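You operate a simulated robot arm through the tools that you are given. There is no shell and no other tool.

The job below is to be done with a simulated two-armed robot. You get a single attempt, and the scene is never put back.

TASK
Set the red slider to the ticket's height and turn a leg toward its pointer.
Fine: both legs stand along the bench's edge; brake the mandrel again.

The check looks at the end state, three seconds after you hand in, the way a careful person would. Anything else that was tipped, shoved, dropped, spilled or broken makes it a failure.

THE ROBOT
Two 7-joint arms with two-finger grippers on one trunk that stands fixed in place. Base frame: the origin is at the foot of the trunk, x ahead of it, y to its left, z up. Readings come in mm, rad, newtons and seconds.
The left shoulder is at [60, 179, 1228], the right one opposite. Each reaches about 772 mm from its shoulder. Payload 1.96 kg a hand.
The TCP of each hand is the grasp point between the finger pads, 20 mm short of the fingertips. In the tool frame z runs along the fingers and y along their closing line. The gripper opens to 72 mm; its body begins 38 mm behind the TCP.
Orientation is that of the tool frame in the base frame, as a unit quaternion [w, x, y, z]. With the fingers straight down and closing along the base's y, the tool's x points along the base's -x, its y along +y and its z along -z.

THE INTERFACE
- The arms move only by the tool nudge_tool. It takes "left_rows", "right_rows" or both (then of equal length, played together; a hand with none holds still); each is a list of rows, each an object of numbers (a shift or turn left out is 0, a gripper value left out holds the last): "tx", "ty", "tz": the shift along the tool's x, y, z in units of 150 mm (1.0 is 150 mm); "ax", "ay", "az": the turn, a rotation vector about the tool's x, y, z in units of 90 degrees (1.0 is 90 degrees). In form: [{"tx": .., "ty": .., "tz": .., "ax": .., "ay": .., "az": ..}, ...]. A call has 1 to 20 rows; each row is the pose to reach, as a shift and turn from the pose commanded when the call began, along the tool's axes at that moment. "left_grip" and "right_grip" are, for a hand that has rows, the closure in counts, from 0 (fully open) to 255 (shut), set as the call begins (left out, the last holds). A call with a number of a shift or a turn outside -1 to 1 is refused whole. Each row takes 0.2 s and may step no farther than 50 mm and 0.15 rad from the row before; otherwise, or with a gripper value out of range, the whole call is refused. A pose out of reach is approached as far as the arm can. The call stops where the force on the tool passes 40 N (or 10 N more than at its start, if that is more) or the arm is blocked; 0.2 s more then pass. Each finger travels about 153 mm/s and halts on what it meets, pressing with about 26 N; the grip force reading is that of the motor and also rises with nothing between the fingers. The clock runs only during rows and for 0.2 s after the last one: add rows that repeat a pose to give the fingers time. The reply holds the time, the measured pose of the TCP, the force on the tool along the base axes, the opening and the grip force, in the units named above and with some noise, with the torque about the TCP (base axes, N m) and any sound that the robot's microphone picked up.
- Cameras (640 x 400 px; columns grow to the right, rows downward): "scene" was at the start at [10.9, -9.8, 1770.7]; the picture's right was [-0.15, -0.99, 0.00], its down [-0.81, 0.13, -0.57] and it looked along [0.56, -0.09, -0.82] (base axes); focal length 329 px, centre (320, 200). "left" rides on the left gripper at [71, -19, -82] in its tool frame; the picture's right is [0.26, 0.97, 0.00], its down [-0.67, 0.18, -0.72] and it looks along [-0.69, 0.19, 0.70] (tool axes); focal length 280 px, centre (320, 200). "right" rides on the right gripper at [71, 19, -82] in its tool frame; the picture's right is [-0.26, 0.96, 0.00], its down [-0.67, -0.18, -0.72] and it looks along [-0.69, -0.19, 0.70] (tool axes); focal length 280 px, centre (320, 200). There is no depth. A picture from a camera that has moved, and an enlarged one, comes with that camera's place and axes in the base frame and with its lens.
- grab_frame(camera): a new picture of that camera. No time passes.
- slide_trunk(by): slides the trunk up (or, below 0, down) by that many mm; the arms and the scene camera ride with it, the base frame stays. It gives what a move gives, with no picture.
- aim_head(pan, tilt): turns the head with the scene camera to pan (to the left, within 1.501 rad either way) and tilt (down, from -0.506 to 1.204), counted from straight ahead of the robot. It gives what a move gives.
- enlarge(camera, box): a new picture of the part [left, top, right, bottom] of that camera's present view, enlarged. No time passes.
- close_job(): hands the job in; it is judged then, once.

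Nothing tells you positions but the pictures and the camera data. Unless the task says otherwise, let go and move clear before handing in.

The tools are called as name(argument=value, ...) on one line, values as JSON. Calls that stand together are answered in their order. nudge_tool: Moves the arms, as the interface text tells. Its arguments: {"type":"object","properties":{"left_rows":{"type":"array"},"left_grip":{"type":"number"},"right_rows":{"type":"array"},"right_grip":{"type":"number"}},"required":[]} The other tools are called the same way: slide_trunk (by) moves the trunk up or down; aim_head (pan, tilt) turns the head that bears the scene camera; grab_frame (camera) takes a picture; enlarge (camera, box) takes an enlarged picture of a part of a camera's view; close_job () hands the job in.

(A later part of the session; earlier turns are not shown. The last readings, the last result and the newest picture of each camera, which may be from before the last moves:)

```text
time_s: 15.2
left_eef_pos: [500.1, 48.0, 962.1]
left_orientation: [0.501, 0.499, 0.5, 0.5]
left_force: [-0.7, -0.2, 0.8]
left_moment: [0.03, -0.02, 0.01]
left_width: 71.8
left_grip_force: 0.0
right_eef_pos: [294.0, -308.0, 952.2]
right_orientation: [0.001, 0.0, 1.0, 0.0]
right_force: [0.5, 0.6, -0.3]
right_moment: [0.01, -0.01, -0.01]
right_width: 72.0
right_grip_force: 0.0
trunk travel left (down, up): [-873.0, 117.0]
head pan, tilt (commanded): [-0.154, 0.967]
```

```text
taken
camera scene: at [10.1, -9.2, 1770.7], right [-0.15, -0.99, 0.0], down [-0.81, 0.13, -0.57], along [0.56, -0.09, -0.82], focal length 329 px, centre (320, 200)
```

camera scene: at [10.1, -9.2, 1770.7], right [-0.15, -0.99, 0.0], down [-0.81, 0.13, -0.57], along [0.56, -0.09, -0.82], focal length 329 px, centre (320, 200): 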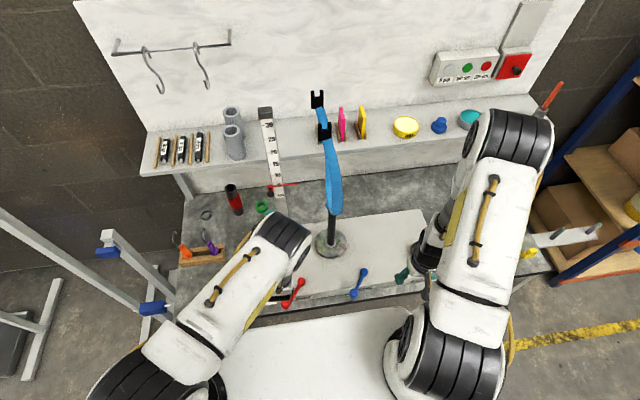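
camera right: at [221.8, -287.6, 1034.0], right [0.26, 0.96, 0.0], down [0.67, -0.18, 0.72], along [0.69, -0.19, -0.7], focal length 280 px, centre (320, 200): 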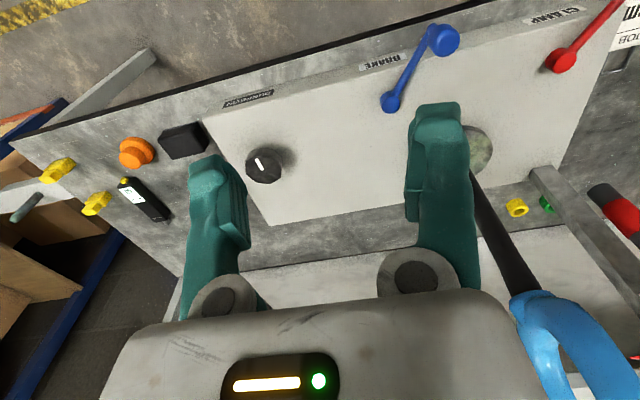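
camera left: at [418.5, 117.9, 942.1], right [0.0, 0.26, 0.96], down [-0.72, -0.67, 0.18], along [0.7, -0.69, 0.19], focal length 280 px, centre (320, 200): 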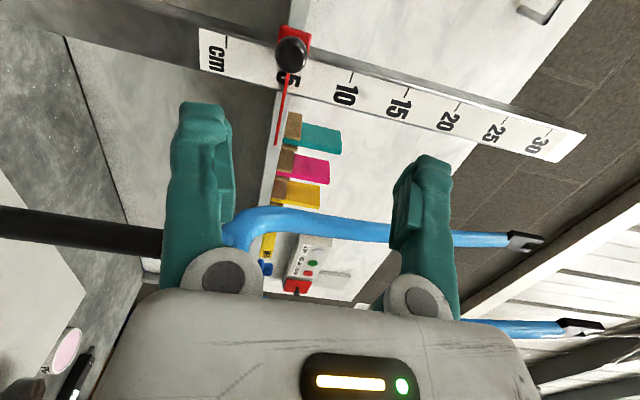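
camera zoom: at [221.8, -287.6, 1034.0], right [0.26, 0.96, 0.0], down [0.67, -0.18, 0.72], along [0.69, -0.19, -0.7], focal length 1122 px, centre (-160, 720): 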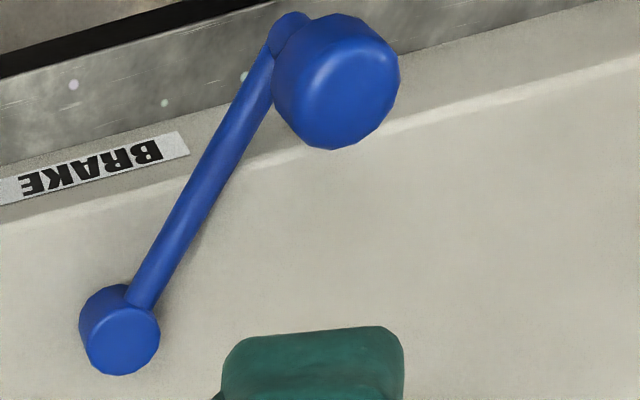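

The brake lever has a hub at (440,-238,646), a horizontal arm, and a round knob about 35 mm across whose top is at about (354,-177,683). I'll bring the right hand above the knob and look straight at it before grasping.

nudge_tool(right_rows=[{"tx": -0.1, "ty": 0.22, "tz": 0.1}, {"tx": -0.2, "ty": 0.44, "tz": 0.2}, {"tx": -0.3, "ty": 0.66, "tz": 0.35}, {"tx": -0.4, "ty": 0.88, "tz": 0.5}, {"tx": -0.4, "ty": 0.88, "tz": 0.75}, {"tx": -0.4, "ty": 0.88, "tz": 1.0}, {"tx": -0.4, "ty": 0.88, "tz": 1.0}])

grab_frame(camera="right")

enlarge(camera="scene", box=[300, 240, 420, 315])

```text
time_s: 16.8
left_eef_pos: [500.4, 50.0, 960.5]
left_orientation: [0.5, 0.5, 0.5, 0.5]
left_force: [0.0, 0.2, -0.5]
left_moment: [0.01, -0.02, -0.03]
left_width: 71.9
left_grip_force: 0.0
right_eef_pos: [352.8, -177.2, 804.4]
right_orientation: [0.0, 0.0, 1.0, 0.0]
right_force: [0.4, -0.7, 0.5]
right_moment: [0.0, 0.01, 0.02]
right_width: 72.2
right_grip_force: 0.0
trunk travel left (down, up): [-873.0, 117.0]
head pan, tilt (commanded): [-0.154, 0.967]
```

```text
taken
camera right: at [280.9, -156.2, 885.4], right [0.26, 0.96, 0.0], down [0.67, -0.18, 0.72], along [0.69, -0.19, -0.7], focal length 280 px, centre (320, 200)
```

right: 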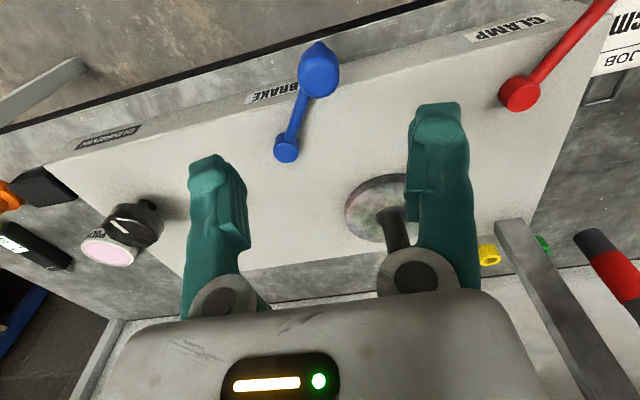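

```text
5.33 times, centred on (360, 278) of scene
camera zoom: at [10.6, -9.2, 1770.7], right [-0.15, -0.99, 0.0], down [-0.81, 0.13, -0.57], along [0.56, -0.09, -0.82], focal length 1754 px, centre (107, -213)
```

zoom: 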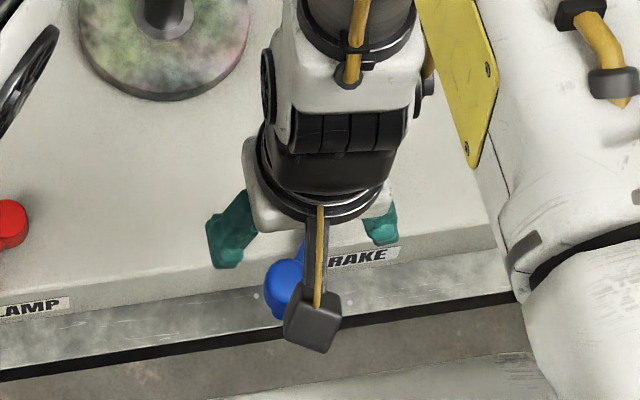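

The knob is now visible below and between the fingers. I'll zoom in on it to fix its position.

enlarge(camera="right", box=[260, 30, 372, 170])

```text
2.86 times, centred on (316, 100) of right
camera zoom: at [280.9, -156.2, 885.4], right [0.26, 0.96, 0.0], down [0.67, -0.18, 0.72], along [0.69, -0.19, -0.7], focal length 801 px, centre (331, 486)
```

zoom: 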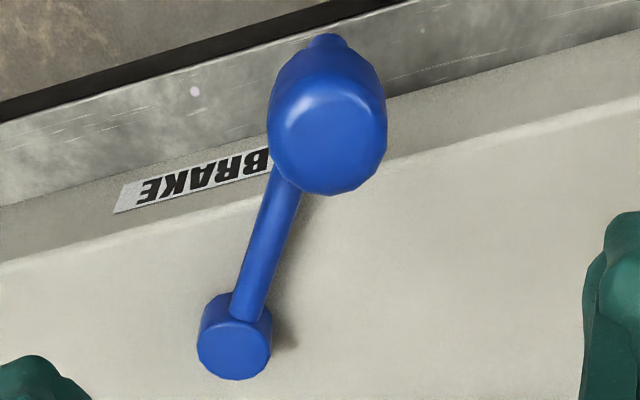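

The knob's top is near (358,-180,685). I'll descend the open fingers around it, stopping above it first for a check.

nudge_tool(right_rows=[{"tx": -0.029, "ty": -0.013, "tz": 0.2}, {"tx": -0.029, "ty": -0.013, "tz": 0.4}, {"tx": -0.029, "ty": -0.013, "tz": 0.53}, {"tx": -0.029, "ty": -0.013, "tz": 0.53}])

grab_frame(camera="right")

```text
time_s: 17.8
left_eef_pos: [500.9, 48.2, 959.6]
left_orientation: [0.5, 0.5, 0.501, 0.5]
left_force: [0.7, 0.3, -0.7]
left_moment: [0.01, 0.0, -0.03]
left_width: 71.7
left_grip_force: 0.1
right_eef_pos: [359.7, -179.0, 722.4]
right_orientation: [0.0, 0.001, 1.0, 0.0]
right_force: [0.6, 0.0, 0.7]
right_moment: [0.02, -0.01, 0.01]
right_width: 72.0
right_grip_force: 0.1
trunk travel left (down, up): [-873.0, 117.0]
head pan, tilt (commanded): [-0.154, 0.967]
```

```text
taken
camera right: at [287.4, -158.5, 804.8], right [0.26, 0.96, 0.0], down [0.67, -0.18, 0.72], along [0.69, -0.19, -0.7], focal length 280 px, centre (320, 200)
```

right: 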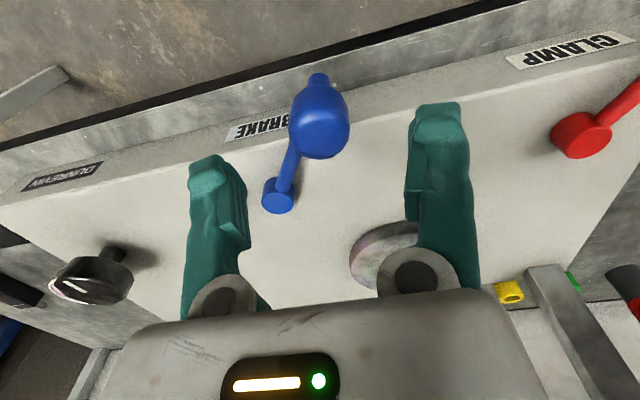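

The knob is centred between the fingers. I'll lower to grasp height and close on it.

nudge_tool(right_rows=[{"ty": 0.013, "tz": 0.12}, {"ty": 0.013, "tz": 0.24}, {"ty": 0.013, "tz": 0.34}, {"ty": 0.013, "tz": 0.34}])

grab_frame(camera="right")

```text
time_s: 19.0
left_eef_pos: [501.3, 48.0, 962.1]
left_orientation: [0.499, 0.5, 0.5, 0.5]
left_force: [-0.3, 0.0, 0.2]
left_moment: [0.01, 0.0, -0.02]
left_width: 71.9
left_grip_force: 0.1
right_eef_pos: [408.9, -179.5, 695.2]
right_orientation: [0.039, 0.0, 0.999, -0.001]
right_force: [0.6, 0.2, -0.4]
right_moment: [0.02, -0.01, -0.01]
right_width: 71.9
right_grip_force: 0.1
trunk travel left (down, up): [-873.0, 117.0]
head pan, tilt (commanded): [-0.154, 0.967]
stopped in row 4 (right hand): the arm was blocked; the commanded pose is now the measured one
```

```text
taken
camera right: at [331.0, -157.8, 772.1], right [0.26, 0.97, 0.02], down [0.62, -0.18, 0.76], along [0.74, -0.19, -0.64], focal length 280 px, centre (320, 200)
```

right: 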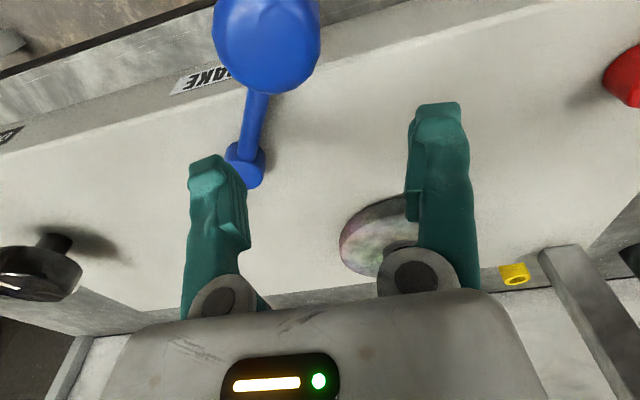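

The lever has not moved: the right arm ran into its own limit low down and swung 49 mm forward, so the hand did not reach the knob. I'll raise the right hand and straighten it, and lift and retract the left hand, so the trunk can be lowered safely.

nudge_tool(right_rows=[{"tz": -0.15}, {"tz": -0.35}, {"tz": -0.5, "tx": 0.1}, {"tz": -0.6, "tx": 0.2, "ay": 0.03}, {"tz": -0.667, "tx": 0.3, "ay": 0.05}, {"tz": -0.667, "tx": 0.3, "ay": 0.05}], left_rows=[{"tz": -0.1, "ty": 0.15}, {"tz": -0.2, "ty": 0.35}, {"tz": -0.35, "ty": 0.55}, {"tz": -0.5, "ty": 0.75}, {"tz": -0.6, "ty": 1.0}, {"tz": -0.6, "ty": 1.0}])

grab_frame(camera="scene")

grab_frame(camera="right")

```text
time_s: 20.4
left_eef_pos: [410.6, 47.8, 1112.0]
left_orientation: [0.5, 0.5, 0.501, 0.5]
left_force: [1.0, 0.8, 0.3]
left_moment: [0.01, -0.03, 0.03]
left_width: 72.0
left_grip_force: 0.0
right_eef_pos: [353.7, -177.9, 789.0]
right_orientation: [-0.005, 0.0, 1.0, 0.001]
right_force: [-0.7, -0.4, 0.4]
right_moment: [0.0, 0.0, 0.03]
right_width: 71.8
right_grip_force: 0.0
trunk travel left (down, up): [-873.0, 117.0]
head pan, tilt (commanded): [-0.154, 0.967]
```

```text
taken
camera scene: at [11.7, -9.8, 1770.7], right [-0.15, -0.99, 0.0], down [-0.81, 0.13, -0.57], along [0.56, -0.09, -0.82], focal length 329 px, centre (320, 200)
```

scene: 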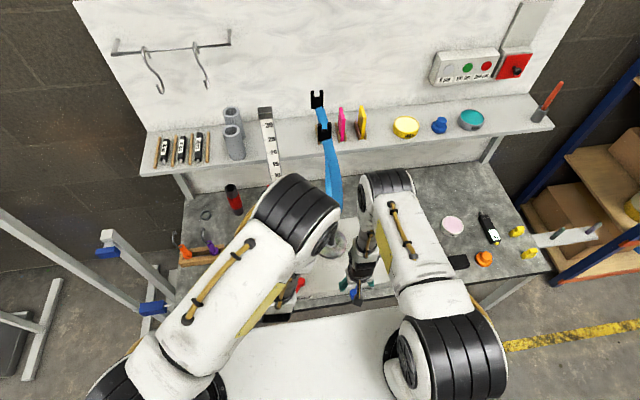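

```text
taken
camera right: at [283.0, -157.6, 872.0], right [0.26, 0.97, 0.0], down [0.68, -0.18, 0.71], along [0.68, -0.19, -0.7], focal length 280 px, centre (320, 200)
```

right: 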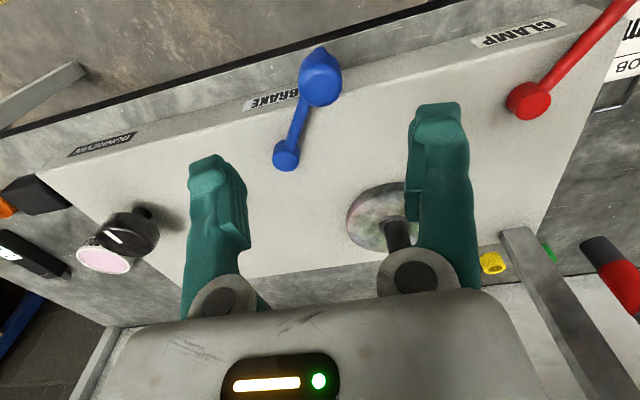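

The elbows now reach forward, but nothing is touching. Before lowering the trunk I'll raise the right hand about 210 mm so it ends back above the lever.

nudge_tool(right_rows=[{"tz": -0.25}, {"tz": -0.5}, {"tz": -0.75}, {"tz": -1.0}])

nudge_tool(right_rows=[{"tz": -0.2}, {"tz": -0.4}, {"tz": -0.4}])

grab_frame(camera="scene")

```text
time_s: 21.4
left_eef_pos: [410.5, 48.1, 1111.3]
left_orientation: [0.5, 0.5, 0.5, 0.5]
left_force: [0.1, 0.7, -0.1]
left_moment: [-0.01, -0.02, -0.01]
left_width: 72.3
left_grip_force: 0.1
right_eef_pos: [354.5, -179.1, 942.5]
right_orientation: [-0.003, 0.0, 1.0, 0.0]
right_force: [-0.4, 0.6, -0.4]
right_moment: [0.0, 0.01, 0.0]
right_width: 72.1
right_grip_force: 0.0
trunk travel left (down, up): [-873.0, 117.0]
head pan, tilt (commanded): [-0.154, 0.967]
```

```text
time_s: 22.2
left_eef_pos: [410.7, 47.5, 1112.1]
left_orientation: [0.5, 0.5, 0.5, 0.5]
left_force: [1.8, -0.1, 0.2]
left_moment: [0.03, -0.03, 0.02]
left_width: 71.7
left_grip_force: 0.1
right_eef_pos: [355.8, -178.7, 999.6]
right_orientation: [-0.004, 0.0, 1.0, 0.001]
right_force: [0.9, 0.1, -0.4]
right_moment: [-0.01, -0.02, 0.02]
right_width: 72.3
right_grip_force: 0.0
trunk travel left (down, up): [-873.0, 117.0]
head pan, tilt (commanded): [-0.154, 0.967]
```

```text
taken
camera scene: at [12.1, -10.2, 1770.7], right [-0.15, -0.99, 0.0], down [-0.81, 0.13, -0.57], along [0.56, -0.09, -0.82], focal length 329 px, centre (320, 200)
```

scene: 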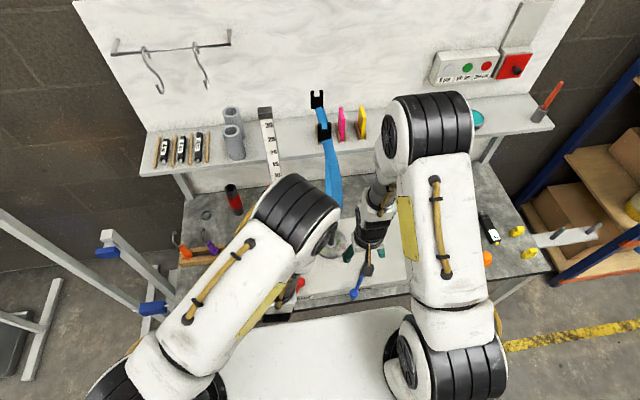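

Both hands are clear of everything below them. I'll lower the trunk by 210 mm.

slide_trunk(by=-210)

grab_frame(camera="scene")

grab_frame(camera="right")

grab_frame(camera="left")

```text
time_s: 24.4
left_eef_pos: [410.1, 48.4, 902.3]
left_orientation: [0.5, 0.5, 0.5, 0.5]
left_force: [-0.2, 0.4, -0.7]
left_moment: [0.01, -0.01, 0.05]
left_width: 71.7
left_grip_force: 0.0
right_eef_pos: [354.6, -180.3, 789.5]
right_orientation: [-0.004, 0.0, 1.0, 0.001]
right_force: [0.0, 0.6, 0.1]
right_moment: [0.0, -0.02, 0.04]
right_width: 71.9
right_grip_force: 0.0
trunk travel left (down, up): [-663.0, 327.0]
head pan, tilt (commanded): [-0.154, 0.967]
```

```text
taken
camera scene: at [10.7, -9.8, 1560.8], right [-0.15, -0.99, 0.0], down [-0.81, 0.13, -0.57], along [0.56, -0.09, -0.82], focal length 329 px, centre (320, 200)
```

scene: 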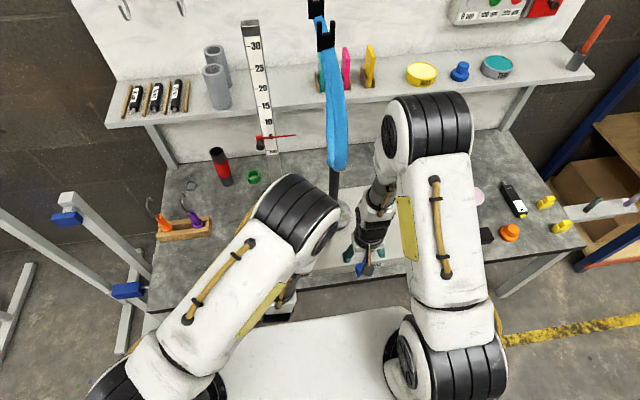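

```text
taken
camera right: at [283.8, -157.8, 872.6], right [0.26, 0.96, 0.0], down [0.68, -0.18, 0.71], along [0.68, -0.19, -0.7], focal length 280 px, centre (320, 200)
```

right: 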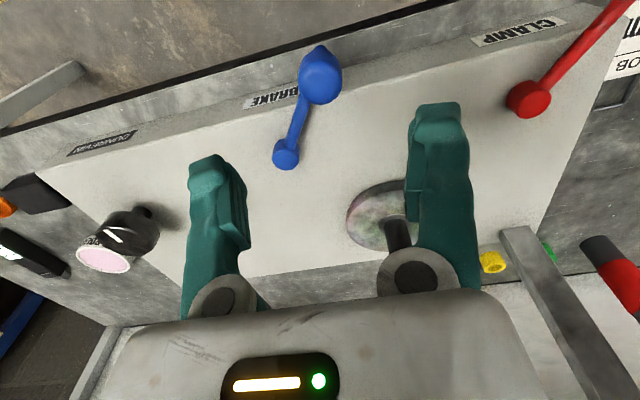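

```text
taken
camera left: at [327.9, 117.3, 882.6], right [0.0, 0.26, 0.97], down [-0.72, -0.67, 0.18], along [0.7, -0.69, 0.19], focal length 280 px, centre (320, 200)
```

left: 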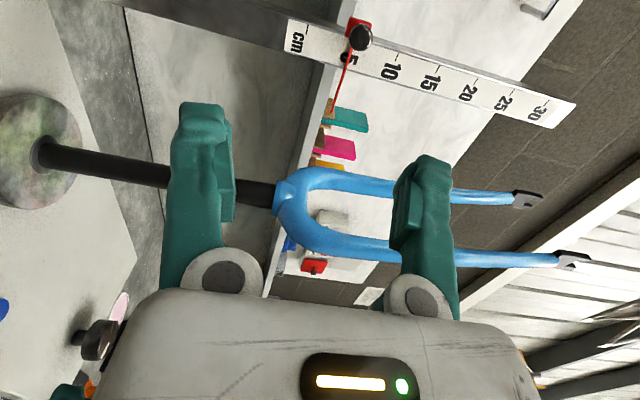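

The right hand is again above the knob with better arm posture. I'll descend to grasp height.

nudge_tool(right_rows=[{"tx": -0.025, "ty": 0.01, "tz": 0.2}, {"tx": -0.025, "ty": 0.01, "tz": 0.4}, {"tx": -0.025, "ty": 0.01, "tz": 0.6}, {"tx": -0.025, "ty": 0.01, "tz": 0.7}, {"tx": -0.025, "ty": 0.01, "tz": 0.79}, {"tx": -0.025, "ty": 0.01, "tz": 0.79}])

grab_frame(camera="right")

```text
time_s: 25.9
left_eef_pos: [410.1, 48.0, 901.4]
left_orientation: [0.5, 0.5, 0.499, 0.5]
left_force: [-0.7, -1.5, 0.5]
left_moment: [0.01, 0.01, -0.03]
left_width: 71.8
left_grip_force: 0.1
right_eef_pos: [357.9, -178.4, 670.7]
right_orientation: [-0.003, 0.0, 1.0, 0.0]
right_force: [1.4, 0.1, 0.3]
right_moment: [-0.01, -0.01, 0.01]
right_width: 71.5
right_grip_force: 0.1
trunk travel left (down, up): [-663.0, 327.0]
head pan, tilt (commanded): [-0.154, 0.967]
```

```text
taken
camera right: at [287.0, -157.2, 753.5], right [0.26, 0.96, 0.0], down [0.68, -0.18, 0.71], along [0.69, -0.19, -0.7], focal length 280 px, centre (320, 200)
```

right: 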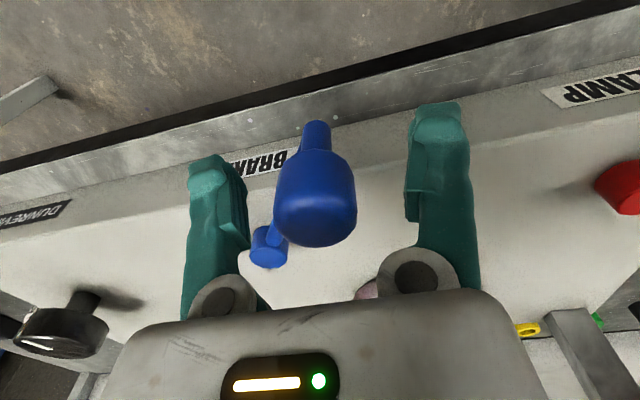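

The knob stands between the open fingers. I'll close on it.

nudge_tool(right_rows=[{}, {}, {}], right_grip=255)

grab_frame(camera="right")

```text
time_s: 26.6
left_eef_pos: [410.0, 46.7, 901.5]
left_orientation: [0.5, 0.501, 0.499, 0.5]
left_force: [0.6, -0.7, 0.2]
left_moment: [0.01, -0.02, 0.05]
left_width: 72.1
left_grip_force: 0.1
right_eef_pos: [358.9, -179.9, 671.7]
right_orientation: [-0.004, 0.001, 1.0, 0.001]
right_force: [0.9, -11.1, -3.4]
right_moment: [-0.07, -0.05, -0.11]
right_width: 23.5
right_grip_force: 40.3
trunk travel left (down, up): [-663.0, 327.0]
head pan, tilt (commanded): [-0.154, 0.967]
```

```text
taken
camera right: at [287.1, -158.8, 753.3], right [0.26, 0.96, 0.0], down [0.68, -0.18, 0.71], along [0.68, -0.19, -0.7], focal length 280 px, centre (320, 200)
```

right: 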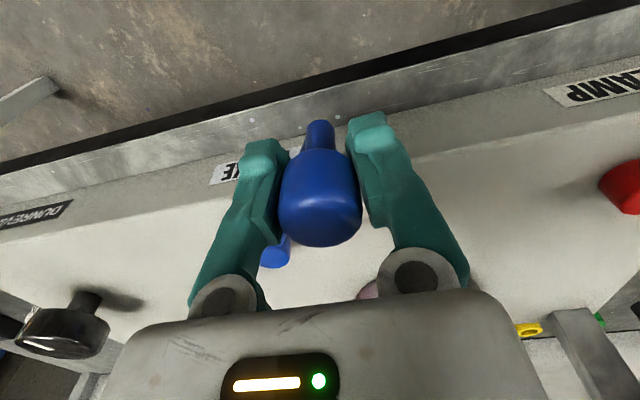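

The knob is gripped at 23.5 mm. I'll try turning the lever about its hub toward -y in a small arc and watch the forces.

nudge_tool(right_rows=[{"tx": 0.018, "ty": -0.028}, {"tx": 0.036, "ty": -0.056}, {"tx": 0.05, "ty": -0.082}, {"tx": 0.063, "ty": -0.107}, {"tx": 0.063, "ty": -0.107}])

grab_frame(camera="right")

```text
time_s: 27.9
left_eef_pos: [411.5, 48.4, 901.0]
left_orientation: [0.5, 0.501, 0.5, 0.5]
left_force: [0.3, 0.3, 0.2]
left_moment: [0.01, 0.0, 0.01]
left_width: 72.0
left_grip_force: 0.0
right_eef_pos: [349.6, -193.4, 671.2]
right_orientation: [-0.006, 0.0, 1.0, 0.001]
right_force: [6.9, 2.9, -13.4]
right_moment: [0.04, -0.5, 0.59]
right_width: 23.3
right_grip_force: 39.8
trunk travel left (down, up): [-663.0, 327.0]
head pan, tilt (commanded): [-0.154, 0.967]
```

```text
taken
camera right: at [277.6, -172.2, 753.5], right [0.26, 0.97, 0.0], down [0.68, -0.18, 0.71], along [0.68, -0.19, -0.71], focal length 280 px, centre (320, 200)
```

right: 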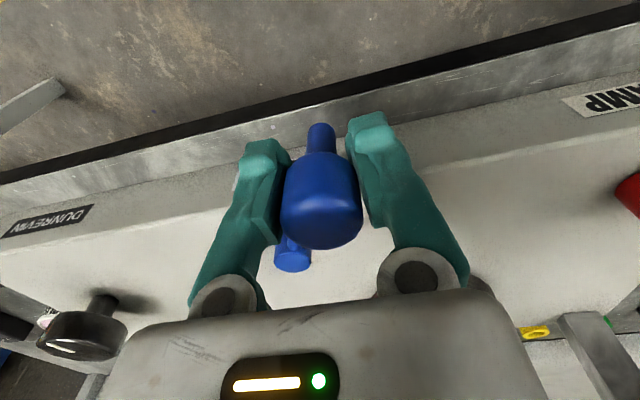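

The lever turns with the hand at low force. I'll continue the arc.

nudge_tool(right_rows=[{"tx": 0.012, "ty": -0.027}, {"tx": 0.023, "ty": -0.054}, {"tx": 0.032, "ty": -0.082}, {"tx": 0.04, "ty": -0.11}, {"tx": 0.047, "ty": -0.138}, {"tx": 0.053, "ty": -0.167}, {"tx": 0.053, "ty": -0.167}])

grab_frame(camera="right")

enlarge(camera="scene", box=[300, 180, 440, 320])

```text
time_s: 29.4
left_eef_pos: [411.3, 47.9, 901.6]
left_orientation: [0.5, 0.5, 0.5, 0.5]
left_force: [0.6, 0.6, 0.0]
left_moment: [0.02, 0.0, -0.04]
left_width: 71.8
left_grip_force: 0.0
right_eef_pos: [338.5, -218.5, 669.8]
right_orientation: [-0.005, 0.0, 1.0, 0.001]
right_force: [-10.7, 8.1, -23.9]
right_moment: [-0.01, 0.19, 0.53]
right_width: 23.6
right_grip_force: 40.3
trunk travel left (down, up): [-663.0, 327.0]
head pan, tilt (commanded): [-0.154, 0.967]
```

```text
taken
camera right: at [268.2, -197.6, 753.8], right [0.26, 0.96, 0.0], down [0.68, -0.18, 0.71], along [0.68, -0.19, -0.71], focal length 280 px, centre (320, 200)
```

right: 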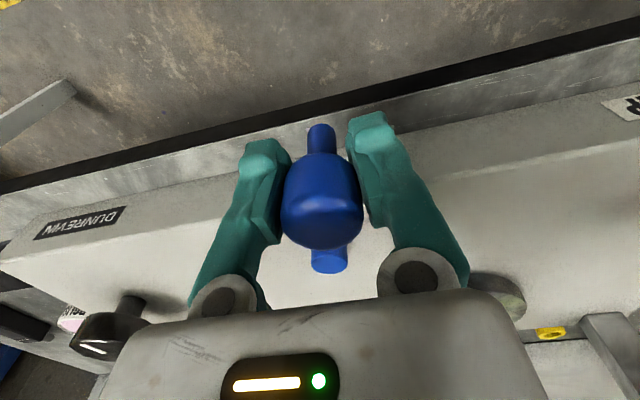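

```text
2.86 times, centred on (370, 250) of scene
camera zoom: at [11.5, -10.0, 1560.5], right [-0.15, -0.99, 0.0], down [-0.81, 0.13, -0.57], along [0.56, -0.09, -0.82], focal length 940 px, centre (177, 57)
```

zoom: 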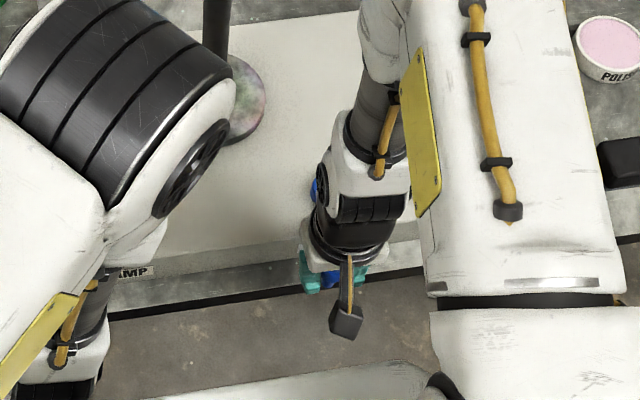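

The lever is still following, with a mild downward pull on the hand, so its path seems to dip slightly. I'll continue the arc with a little lowering.

nudge_tool(right_rows=[{"tx": 0.009, "ty": -0.03, "tz": 0.006}, {"tx": 0.014, "ty": -0.061, "tz": 0.01}, {"tx": 0.017, "ty": -0.09, "tz": 0.013}, {"tx": 0.017, "ty": -0.12, "tz": 0.016}, {"tx": 0.017, "ty": -0.12, "tz": 0.016}])

grab_frame(camera="right")

```text
time_s: 30.6
left_eef_pos: [410.8, 48.6, 902.2]
left_orientation: [0.501, 0.499, 0.5, 0.5]
left_force: [0.3, -0.7, 0.2]
left_moment: [0.0, -0.04, -0.01]
left_width: 72.2
left_grip_force: 0.2
right_eef_pos: [339.1, -236.3, 669.2]
right_orientation: [-0.001, 0.001, 1.0, -0.001]
right_force: [-1.5, 4.9, 17.6]
right_moment: [0.07, 0.24, 0.54]
right_width: 23.3
right_grip_force: 40.5
trunk travel left (down, up): [-663.0, 327.0]
head pan, tilt (commanded): [-0.154, 0.967]
```

```text
taken
camera right: at [266.8, -215.5, 753.2], right [0.26, 0.96, 0.0], down [0.68, -0.18, 0.71], along [0.69, -0.19, -0.7], focal length 280 px, centre (320, 200)
```

right: 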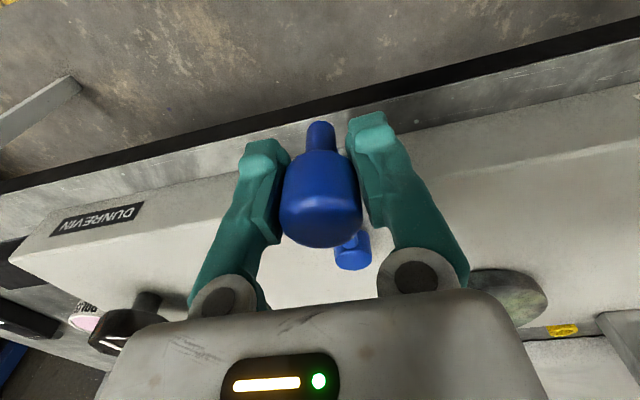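

The forces are small and the lever is now square to the bench edge. I'll carry on along the arc.

nudge_tool(right_rows=[{"tx": 0.0, "ty": -0.03, "tz": -0.006}, {"tx": -0.003, "ty": -0.059, "tz": -0.006}, {"tx": -0.006, "ty": -0.089, "tz": -0.006}, {"tx": -0.011, "ty": -0.118, "tz": -0.006}, {"tx": -0.017, "ty": -0.147, "tz": -0.006}, {"tx": -0.023, "ty": -0.176, "tz": -0.006}, {"tx": -0.032, "ty": -0.205, "tz": -0.006}, {"tx": -0.041, "ty": -0.233, "tz": -0.006}, {"tx": -0.041, "ty": -0.233, "tz": -0.006}])

grab_frame(camera="right")

```text
time_s: 32.6
left_eef_pos: [410.6, 46.6, 901.4]
left_orientation: [0.5, 0.5, 0.5, 0.5]
left_force: [-0.6, 0.4, -0.2]
left_moment: [0.0, -0.01, 0.02]
left_width: 71.9
left_grip_force: 0.0
right_eef_pos: [344.1, -273.0, 669.8]
right_orientation: [-0.005, 0.0, 1.0, -0.001]
right_force: [-5.9, 5.8, -10.4]
right_moment: [-0.01, 0.19, 0.61]
right_width: 23.1
right_grip_force: 40.0
trunk travel left (down, up): [-663.0, 327.0]
head pan, tilt (commanded): [-0.154, 0.967]
```

```text
taken
camera right: at [272.6, -251.1, 752.1], right [0.26, 0.96, 0.0], down [0.68, -0.18, 0.71], along [0.68, -0.19, -0.71], focal length 280 px, centre (320, 200)
```

right: 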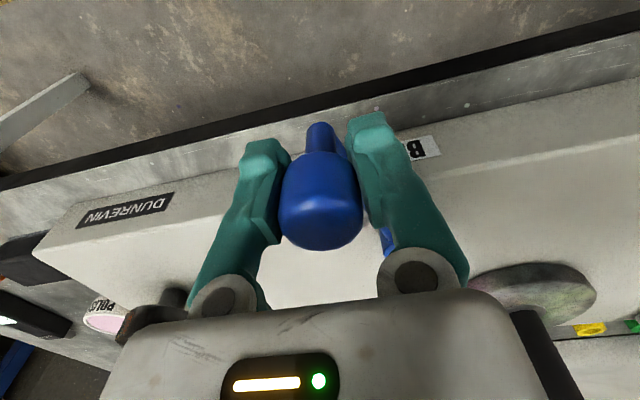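

It is still moving freely. I'll continue toward the mirror position at about -35°.

nudge_tool(right_rows=[{"tx": -0.011, "ty": -0.027, "tz": 0.003}, {"tx": -0.023, "ty": -0.055, "tz": 0.003}, {"tx": -0.036, "ty": -0.081, "tz": 0.003}, {"tx": -0.05, "ty": -0.107, "tz": 0.003}, {"tx": -0.065, "ty": -0.132, "tz": 0.003}, {"tx": -0.081, "ty": -0.157, "tz": 0.003}, {"tx": -0.081, "ty": -0.157, "tz": 0.003}])

grab_frame(camera="right")

```text
time_s: 34.2
left_eef_pos: [409.9, 47.7, 901.7]
left_orientation: [0.5, 0.5, 0.5, 0.5]
left_force: [-0.4, 0.1, -0.2]
left_moment: [0.01, 0.02, -0.02]
left_width: 72.1
left_grip_force: 0.2
right_eef_pos: [356.5, -294.6, 669.1]
right_orientation: [-0.003, 0.0, 1.0, 0.0]
right_force: [-3.5, 4.8, -11.4]
right_moment: [0.04, 0.1, 0.57]
right_width: 23.0
right_grip_force: 40.2
trunk travel left (down, up): [-663.0, 327.0]
head pan, tilt (commanded): [-0.154, 0.967]
```

```text
taken
camera right: at [285.7, -274.8, 752.1], right [0.26, 0.96, 0.0], down [0.68, -0.18, 0.71], along [0.69, -0.19, -0.7], focal length 280 px, centre (320, 200)
```

right: 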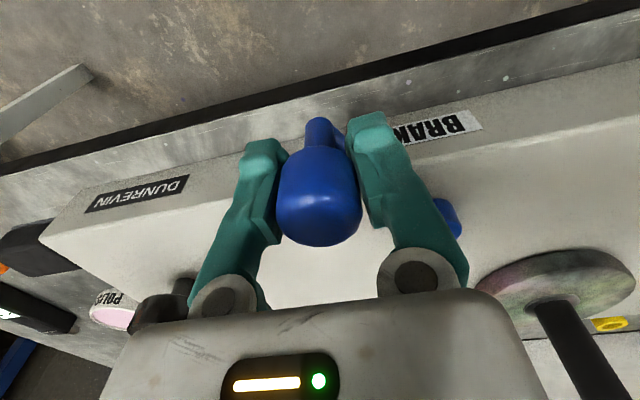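

There is still no end stop. I'll continue to about -60°, watching for one.

nudge_tool(right_rows=[{"tx": -0.018, "ty": -0.024}, {"tx": -0.037, "ty": -0.047}, {"tx": -0.057, "ty": -0.07}, {"tx": -0.077, "ty": -0.091}, {"tx": -0.098, "ty": -0.111}, {"tx": -0.12, "ty": -0.131}, {"tx": -0.143, "ty": -0.149}, {"tx": -0.167, "ty": -0.167}, {"tx": -0.192, "ty": -0.183}, {"tx": -0.217, "ty": -0.199}, {"tx": -0.217, "ty": -0.199}])

grab_frame(camera="right")

```text
time_s: 35.1
left_eef_pos: [410.1, 50.2, 902.7]
left_orientation: [0.5, 0.5, 0.499, 0.501]
left_force: [-0.1, -0.5, 0.8]
left_moment: [0.02, 0.0, -0.03]
left_width: 71.9
left_grip_force: 0.1
right_eef_pos: [360.1, -300.9, 669.2]
right_orientation: [-0.009, -0.001, 1.0, 0.004]
right_force: [-6.5, 10.7, 6.9]
right_moment: [-0.03, -0.35, -0.05]
right_width: 23.0
right_grip_force: 40.0
trunk travel left (down, up): [-663.0, 327.0]
head pan, tilt (commanded): [-0.154, 0.967]
stopped in row 4 (right hand): the force on the tool passed its limit at 43 N (the readings are from after the stop); the commanded pose is now the measured one
```

```text
taken
camera right: at [290.6, -280.5, 753.1], right [0.26, 0.97, 0.0], down [0.69, -0.19, 0.7], along [0.68, -0.18, -0.71], focal length 280 px, centre (320, 200)
```

right: 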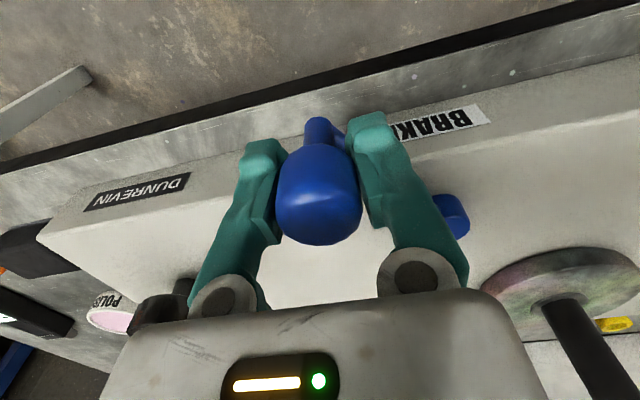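

The lever reached its end stop near -38°, the mirror of where it started, so the brake should now be off. I'll let go of the knob and rise straight up.

nudge_tool(right_rows=[{}, {}, {}], right_grip=0)

nudge_tool(right_rows=[{"tz": -0.15}, {"tz": -0.35}, {"tz": -0.6}, {"tz": -0.8}, {"tz": -0.8}])

grab_frame(camera="right")

grab_frame(camera="scene")

```text
time_s: 35.9
left_eef_pos: [411.2, 47.6, 901.6]
left_orientation: [0.499, 0.5, 0.5, 0.5]
left_force: [-0.7, -0.9, 0.3]
left_moment: [-0.04, -0.05, 0.01]
left_width: 71.9
left_grip_force: 0.1
right_eef_pos: [362.8, -302.8, 668.5]
right_orientation: [-0.008, 0.0, 1.0, 0.003]
right_force: [0.5, 0.7, 0.6]
right_moment: [0.01, -0.02, 0.0]
right_width: 71.9
right_grip_force: 0.1
trunk travel left (down, up): [-663.0, 327.0]
head pan, tilt (commanded): [-0.154, 0.967]
```

```text
time_s: 37.1
left_eef_pos: [410.5, 47.9, 902.0]
left_orientation: [0.5, 0.5, 0.5, 0.5]
left_force: [0.5, 0.1, 0.2]
left_moment: [0.01, 0.0, 0.03]
left_width: 71.9
left_grip_force: 0.0
right_eef_pos: [364.8, -302.5, 786.3]
right_orientation: [-0.009, 0.0, 1.0, 0.005]
right_force: [-0.1, 0.2, 0.3]
right_moment: [-0.02, 0.02, -0.01]
right_width: 71.5
right_grip_force: 0.1
trunk travel left (down, up): [-663.0, 327.0]
head pan, tilt (commanded): [-0.154, 0.967]
```

```text
taken
camera right: at [293.9, -283.1, 870.8], right [0.26, 0.96, 0.0], down [0.69, -0.19, 0.7], along [0.68, -0.18, -0.71], focal length 280 px, centre (320, 200)
```

right: 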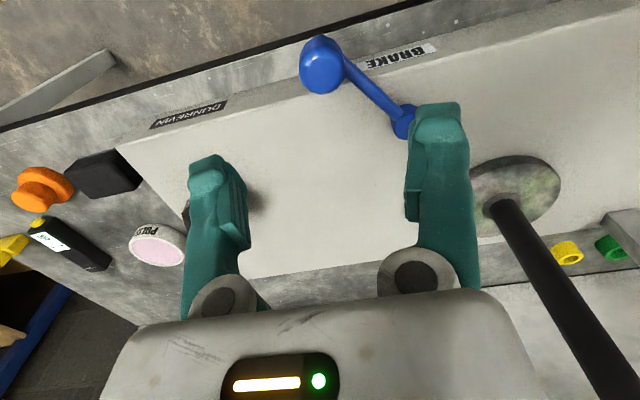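

```text
taken
camera scene: at [11.3, -10.1, 1560.7], right [-0.15, -0.99, 0.0], down [-0.81, 0.13, -0.57], along [0.56, -0.09, -0.82], focal length 329 px, centre (320, 200)
```

scene: 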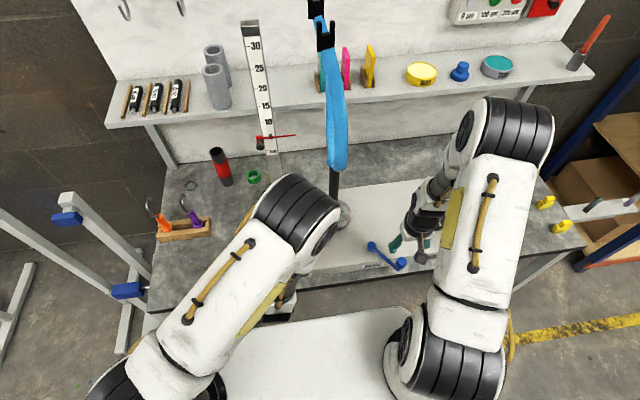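

The brake lever is parked at its other stop. Next I'll raise the trunk so the right hand can reach the fork's leg tops from above.

slide_trunk(by=290)

grab_frame(camera="scene")

```text
time_s: 40.1
left_eef_pos: [410.0, 47.5, 1191.7]
left_orientation: [0.5, 0.5, 0.499, 0.501]
left_force: [-0.1, -0.4, -0.3]
left_moment: [0.01, -0.04, -0.01]
left_width: 72.0
left_grip_force: 0.0
right_eef_pos: [363.9, -302.3, 1077.8]
right_orientation: [-0.009, 0.0, 1.0, 0.003]
right_force: [-0.1, -0.1, 0.2]
right_moment: [0.0, -0.01, 0.01]
right_width: 72.1
right_grip_force: 0.1
trunk travel left (down, up): [-953.0, 37.0]
head pan, tilt (commanded): [-0.154, 0.967]
```

```text
taken
camera scene: at [10.9, -9.9, 1850.7], right [-0.15, -0.99, 0.0], down [-0.81, 0.13, -0.57], along [0.56, -0.09, -0.82], focal length 329 px, centre (320, 200)
```

scene: 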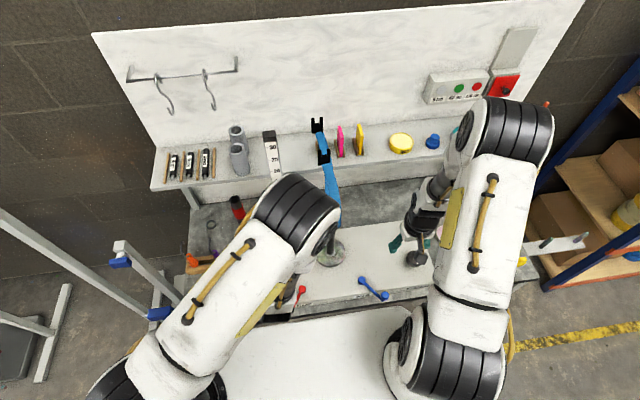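

I'll move the left hand well out to the left, where its camera can also watch the fork from the side.

nudge_tool(left_rows=[{"tx": 0.2, "tz": -0.1}, {"tx": 0.4, "tz": -0.2}, {"tx": 0.6, "tz": -0.3}, {"tx": 0.8, "tz": -0.4}, {"tx": 1.0, "tz": -0.4}, {"tx": 1.0, "tz": -0.4}])

grab_frame(camera="left")

grab_frame(camera="scene")

```text
time_s: 41.5
left_eef_pos: [360.7, 191.2, 1188.1]
left_orientation: [0.519, 0.488, 0.495, 0.497]
left_force: [-0.6, -0.9, -0.4]
left_moment: [0.02, -0.03, -0.02]
left_width: 72.0
left_grip_force: 0.0
right_eef_pos: [363.9, -304.6, 1077.8]
right_orientation: [-0.009, 0.0, 1.0, 0.003]
right_force: [0.2, 0.4, -0.4]
right_moment: [0.0, -0.02, 0.02]
right_width: 72.0
right_grip_force: 0.1
trunk travel left (down, up): [-953.0, 37.0]
head pan, tilt (commanded): [-0.154, 0.967]
```

```text
taken
camera left: at [280.3, 260.8, 1165.1], right [-0.03, 0.29, 0.96], down [-0.73, -0.66, 0.18], along [0.68, -0.7, 0.23], focal length 280 px, centre (320, 200)
```

left: 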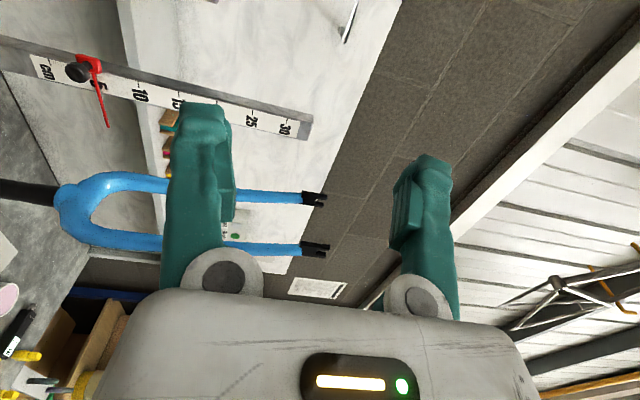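

```text
taken
camera scene: at [10.6, -10.4, 1850.7], right [-0.15, -0.99, 0.0], down [-0.81, 0.13, -0.57], along [0.56, -0.09, -0.82], focal length 329 px, centre (320, 200)
```

scene: 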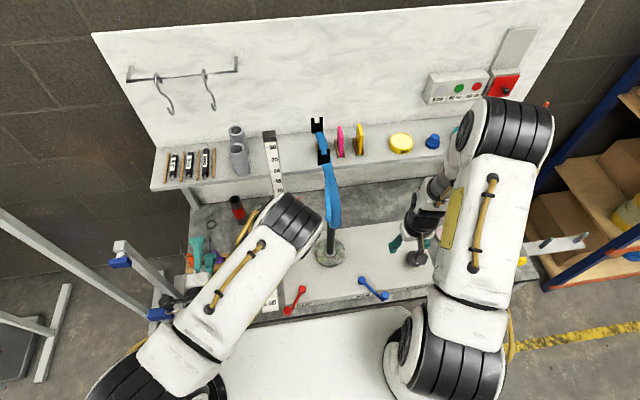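

The left camera now watches the fork from the side. I'll zoom into both dropouts and the fork from the two cameras to fix their geometry.

enlarge(camera="left", box=[230, 170, 350, 270])

enlarge(camera="scene", box=[290, 105, 354, 175])

enlarge(camera="scene", box=[290, 170, 382, 280])

enlarge(camera="left", box=[0, 40, 170, 280])

```text
4.00 times, centred on (290, 220) of left
camera zoom: at [280.3, 260.8, 1165.1], right [-0.03, 0.29, 0.96], down [-0.73, -0.66, 0.18], along [0.68, -0.7, 0.23], focal length 1122 px, centre (440, 120)
```

zoom: 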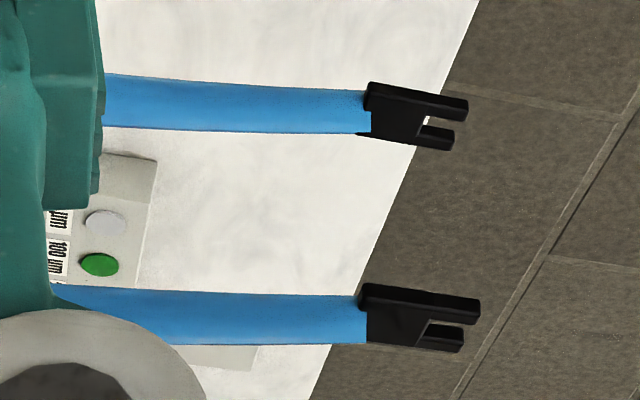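

```text
5.71 times, centred on (322, 140) of scene
camera zoom: at [10.6, -10.4, 1850.7], right [-0.15, -0.99, 0.0], down [-0.81, 0.13, -0.57], along [0.56, -0.09, -0.82], focal length 1880 px, centre (309, 543)
```

zoom: 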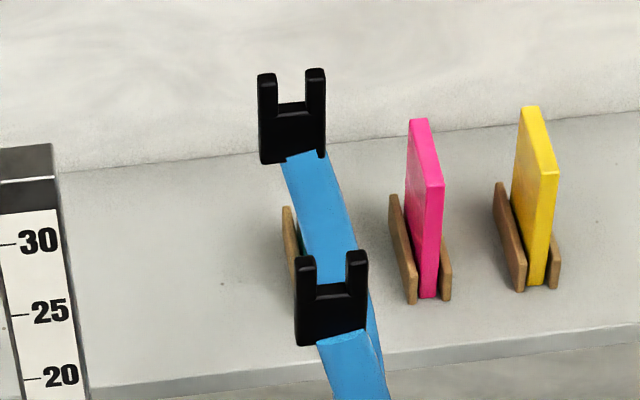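

```text
3.64 times, centred on (336, 225) of scene
camera zoom: at [10.6, -10.4, 1850.7], right [-0.15, -0.99, 0.0], down [-0.81, 0.13, -0.57], along [0.56, -0.09, -0.82], focal length 1196 px, centre (262, 109)
```

zoom: 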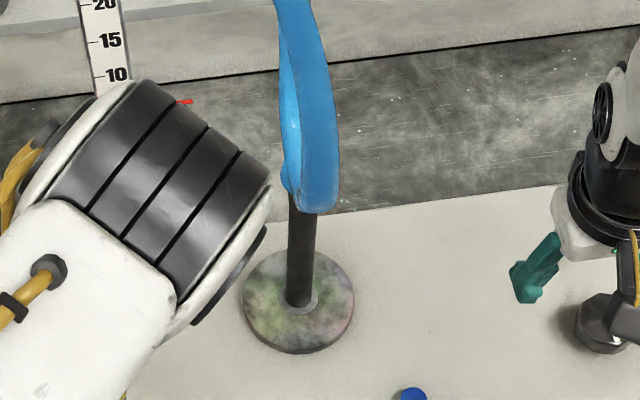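

```text
1.67 times, centred on (85, 160) of left
camera zoom: at [280.3, 260.8, 1165.1], right [-0.03, 0.29, 0.96], down [-0.73, -0.66, 0.18], along [0.68, -0.7, 0.23], focal length 467 px, centre (712, 267)
```

zoom: 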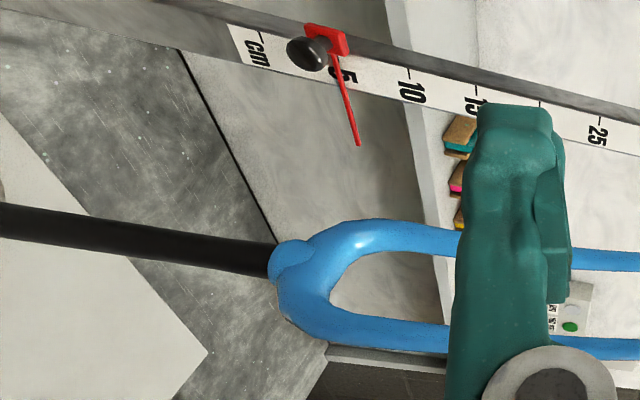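

The near leg tip is at (524,-100,1272), the far one at (632,-99,1272), and the mandrel axis is near (577,-140). I'll raise the right hand clear above the fork and yaw it 90° so the fingers close along the leg line.

nudge_tool(right_rows=[{"tz": -0.25, "az": -0.09}, {"tz": -0.5, "az": -0.18}, {"tz": -0.75, "az": -0.27}, {"tz": -1.0, "az": -0.36}, {"tz": -1.0, "az": -0.45}, {"tz": -1.0, "az": -0.54}, {"tz": -1.0, "az": -0.63}, {"tz": -1.0, "az": -0.72}, {"tz": -1.0, "az": -0.81}, {"tz": -1.0, "az": -0.9}, {"tz": -1.0, "az": -0.98}, {"tz": -1.0, "az": -1.0}, {"tz": -1.0, "az": -1.0}])

grab_frame(camera="right")

grab_frame(camera="scene")

```text
time_s: 44.3
left_eef_pos: [361.3, 192.6, 1187.6]
left_orientation: [0.516, 0.49, 0.495, 0.499]
left_force: [0.3, -0.7, 0.2]
left_moment: [0.0, -0.02, 0.02]
left_width: 71.8
left_grip_force: 0.0
right_eef_pos: [367.9, -304.1, 1226.3]
right_orientation: [0.003, 0.708, -0.707, -0.009]
right_force: [-0.2, -0.8, -0.6]
right_moment: [-0.01, 0.0, 0.01]
right_width: 72.0
right_grip_force: 0.1
trunk travel left (down, up): [-953.0, 37.0]
head pan, tilt (commanded): [-0.154, 0.967]
```

```text
taken
camera right: at [348.3, -374.2, 1309.0], right [-0.97, 0.26, 0.02], down [0.2, 0.67, 0.72], along [0.17, 0.7, -0.7], focal length 280 px, centre (320, 200)
```

right: 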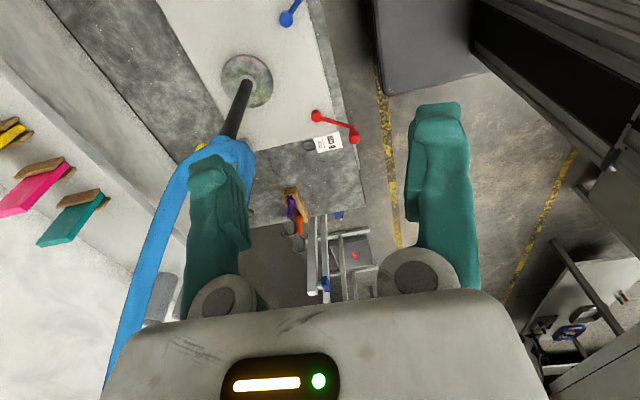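

```text
taken
camera scene: at [10.7, -9.7, 1850.7], right [-0.15, -0.99, 0.0], down [-0.81, 0.13, -0.57], along [0.56, -0.09, -0.82], focal length 329 px, centre (320, 200)
```

scene: 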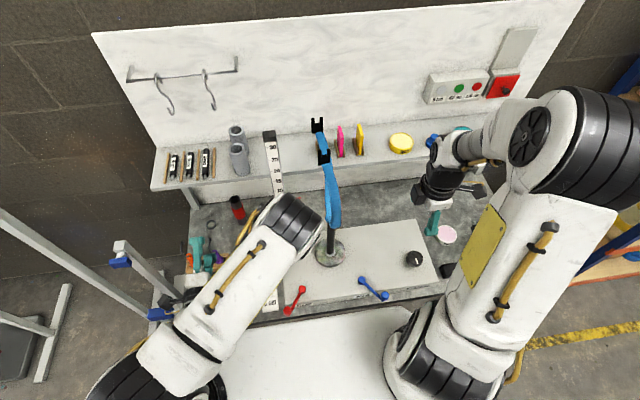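

The hand is yawed correctly and clear of the fork. I'll raise it above the dropouts and start moving over toward the near leg.

nudge_tool(right_rows=[{"tz": -0.3, "ax": 0.01, "ay": 0.005}, {"tz": -0.6, "ax": 0.01, "ay": 0.005}, {"tz": -0.85, "ax": 0.01, "ay": 0.005}, {"tz": -0.85, "tx": -0.2, "ty": -0.15, "ax": 0.01, "ay": 0.005}, {"tz": -0.85, "tx": -0.4, "ty": -0.3, "ax": 0.01, "ay": 0.005}, {"tz": -0.85, "tx": -0.6, "ty": -0.45, "ax": 0.01, "ay": 0.005}, {"tz": -0.85, "tx": -0.7, "ty": -0.5, "ax": 0.01, "ay": 0.005}, {"tz": -0.85, "tx": -0.7, "ty": -0.5, "ax": 0.01, "ay": 0.005}])

grab_frame(camera="right")

grab_frame(camera="scene")

```text
time_s: 46.1
left_eef_pos: [360.1, 193.5, 1189.3]
left_orientation: [0.516, 0.49, 0.495, 0.499]
left_force: [1.1, 0.2, -0.3]
left_moment: [0.02, 0.02, -0.01]
left_width: 71.9
left_grip_force: 0.1
right_eef_pos: [427.7, -195.5, 1341.1]
right_orientation: [0.015, -0.707, 0.707, -0.015]
right_force: [0.6, 0.0, 0.7]
right_moment: [-0.01, 0.04, -0.01]
right_width: 71.9
right_grip_force: 0.2
right hand out of reach, approached as far as the arm can: row 3, 4, 5, 6, 7, 8
trunk travel left (down, up): [-953.0, 37.0]
head pan, tilt (commanded): [-0.154, 0.967]
```

```text
taken
camera right: at [404.4, -265.0, 1422.3], right [-0.96, 0.26, -0.04], down [0.15, 0.68, 0.72], along [0.22, 0.69, -0.69], focal length 280 px, centre (320, 200)
```

right: 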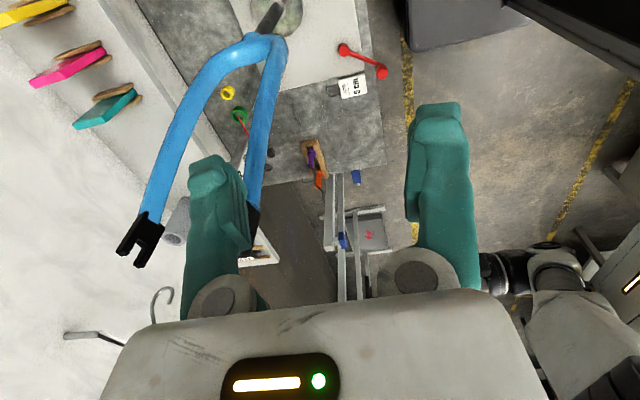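

```text
taken
camera scene: at [10.5, -9.1, 1850.7], right [-0.15, -0.99, 0.0], down [-0.81, 0.13, -0.57], along [0.56, -0.09, -0.82], focal length 329 px, centre (320, 200)
```

scene: 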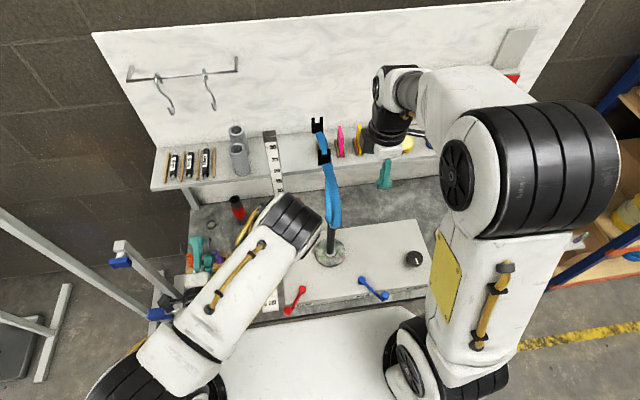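

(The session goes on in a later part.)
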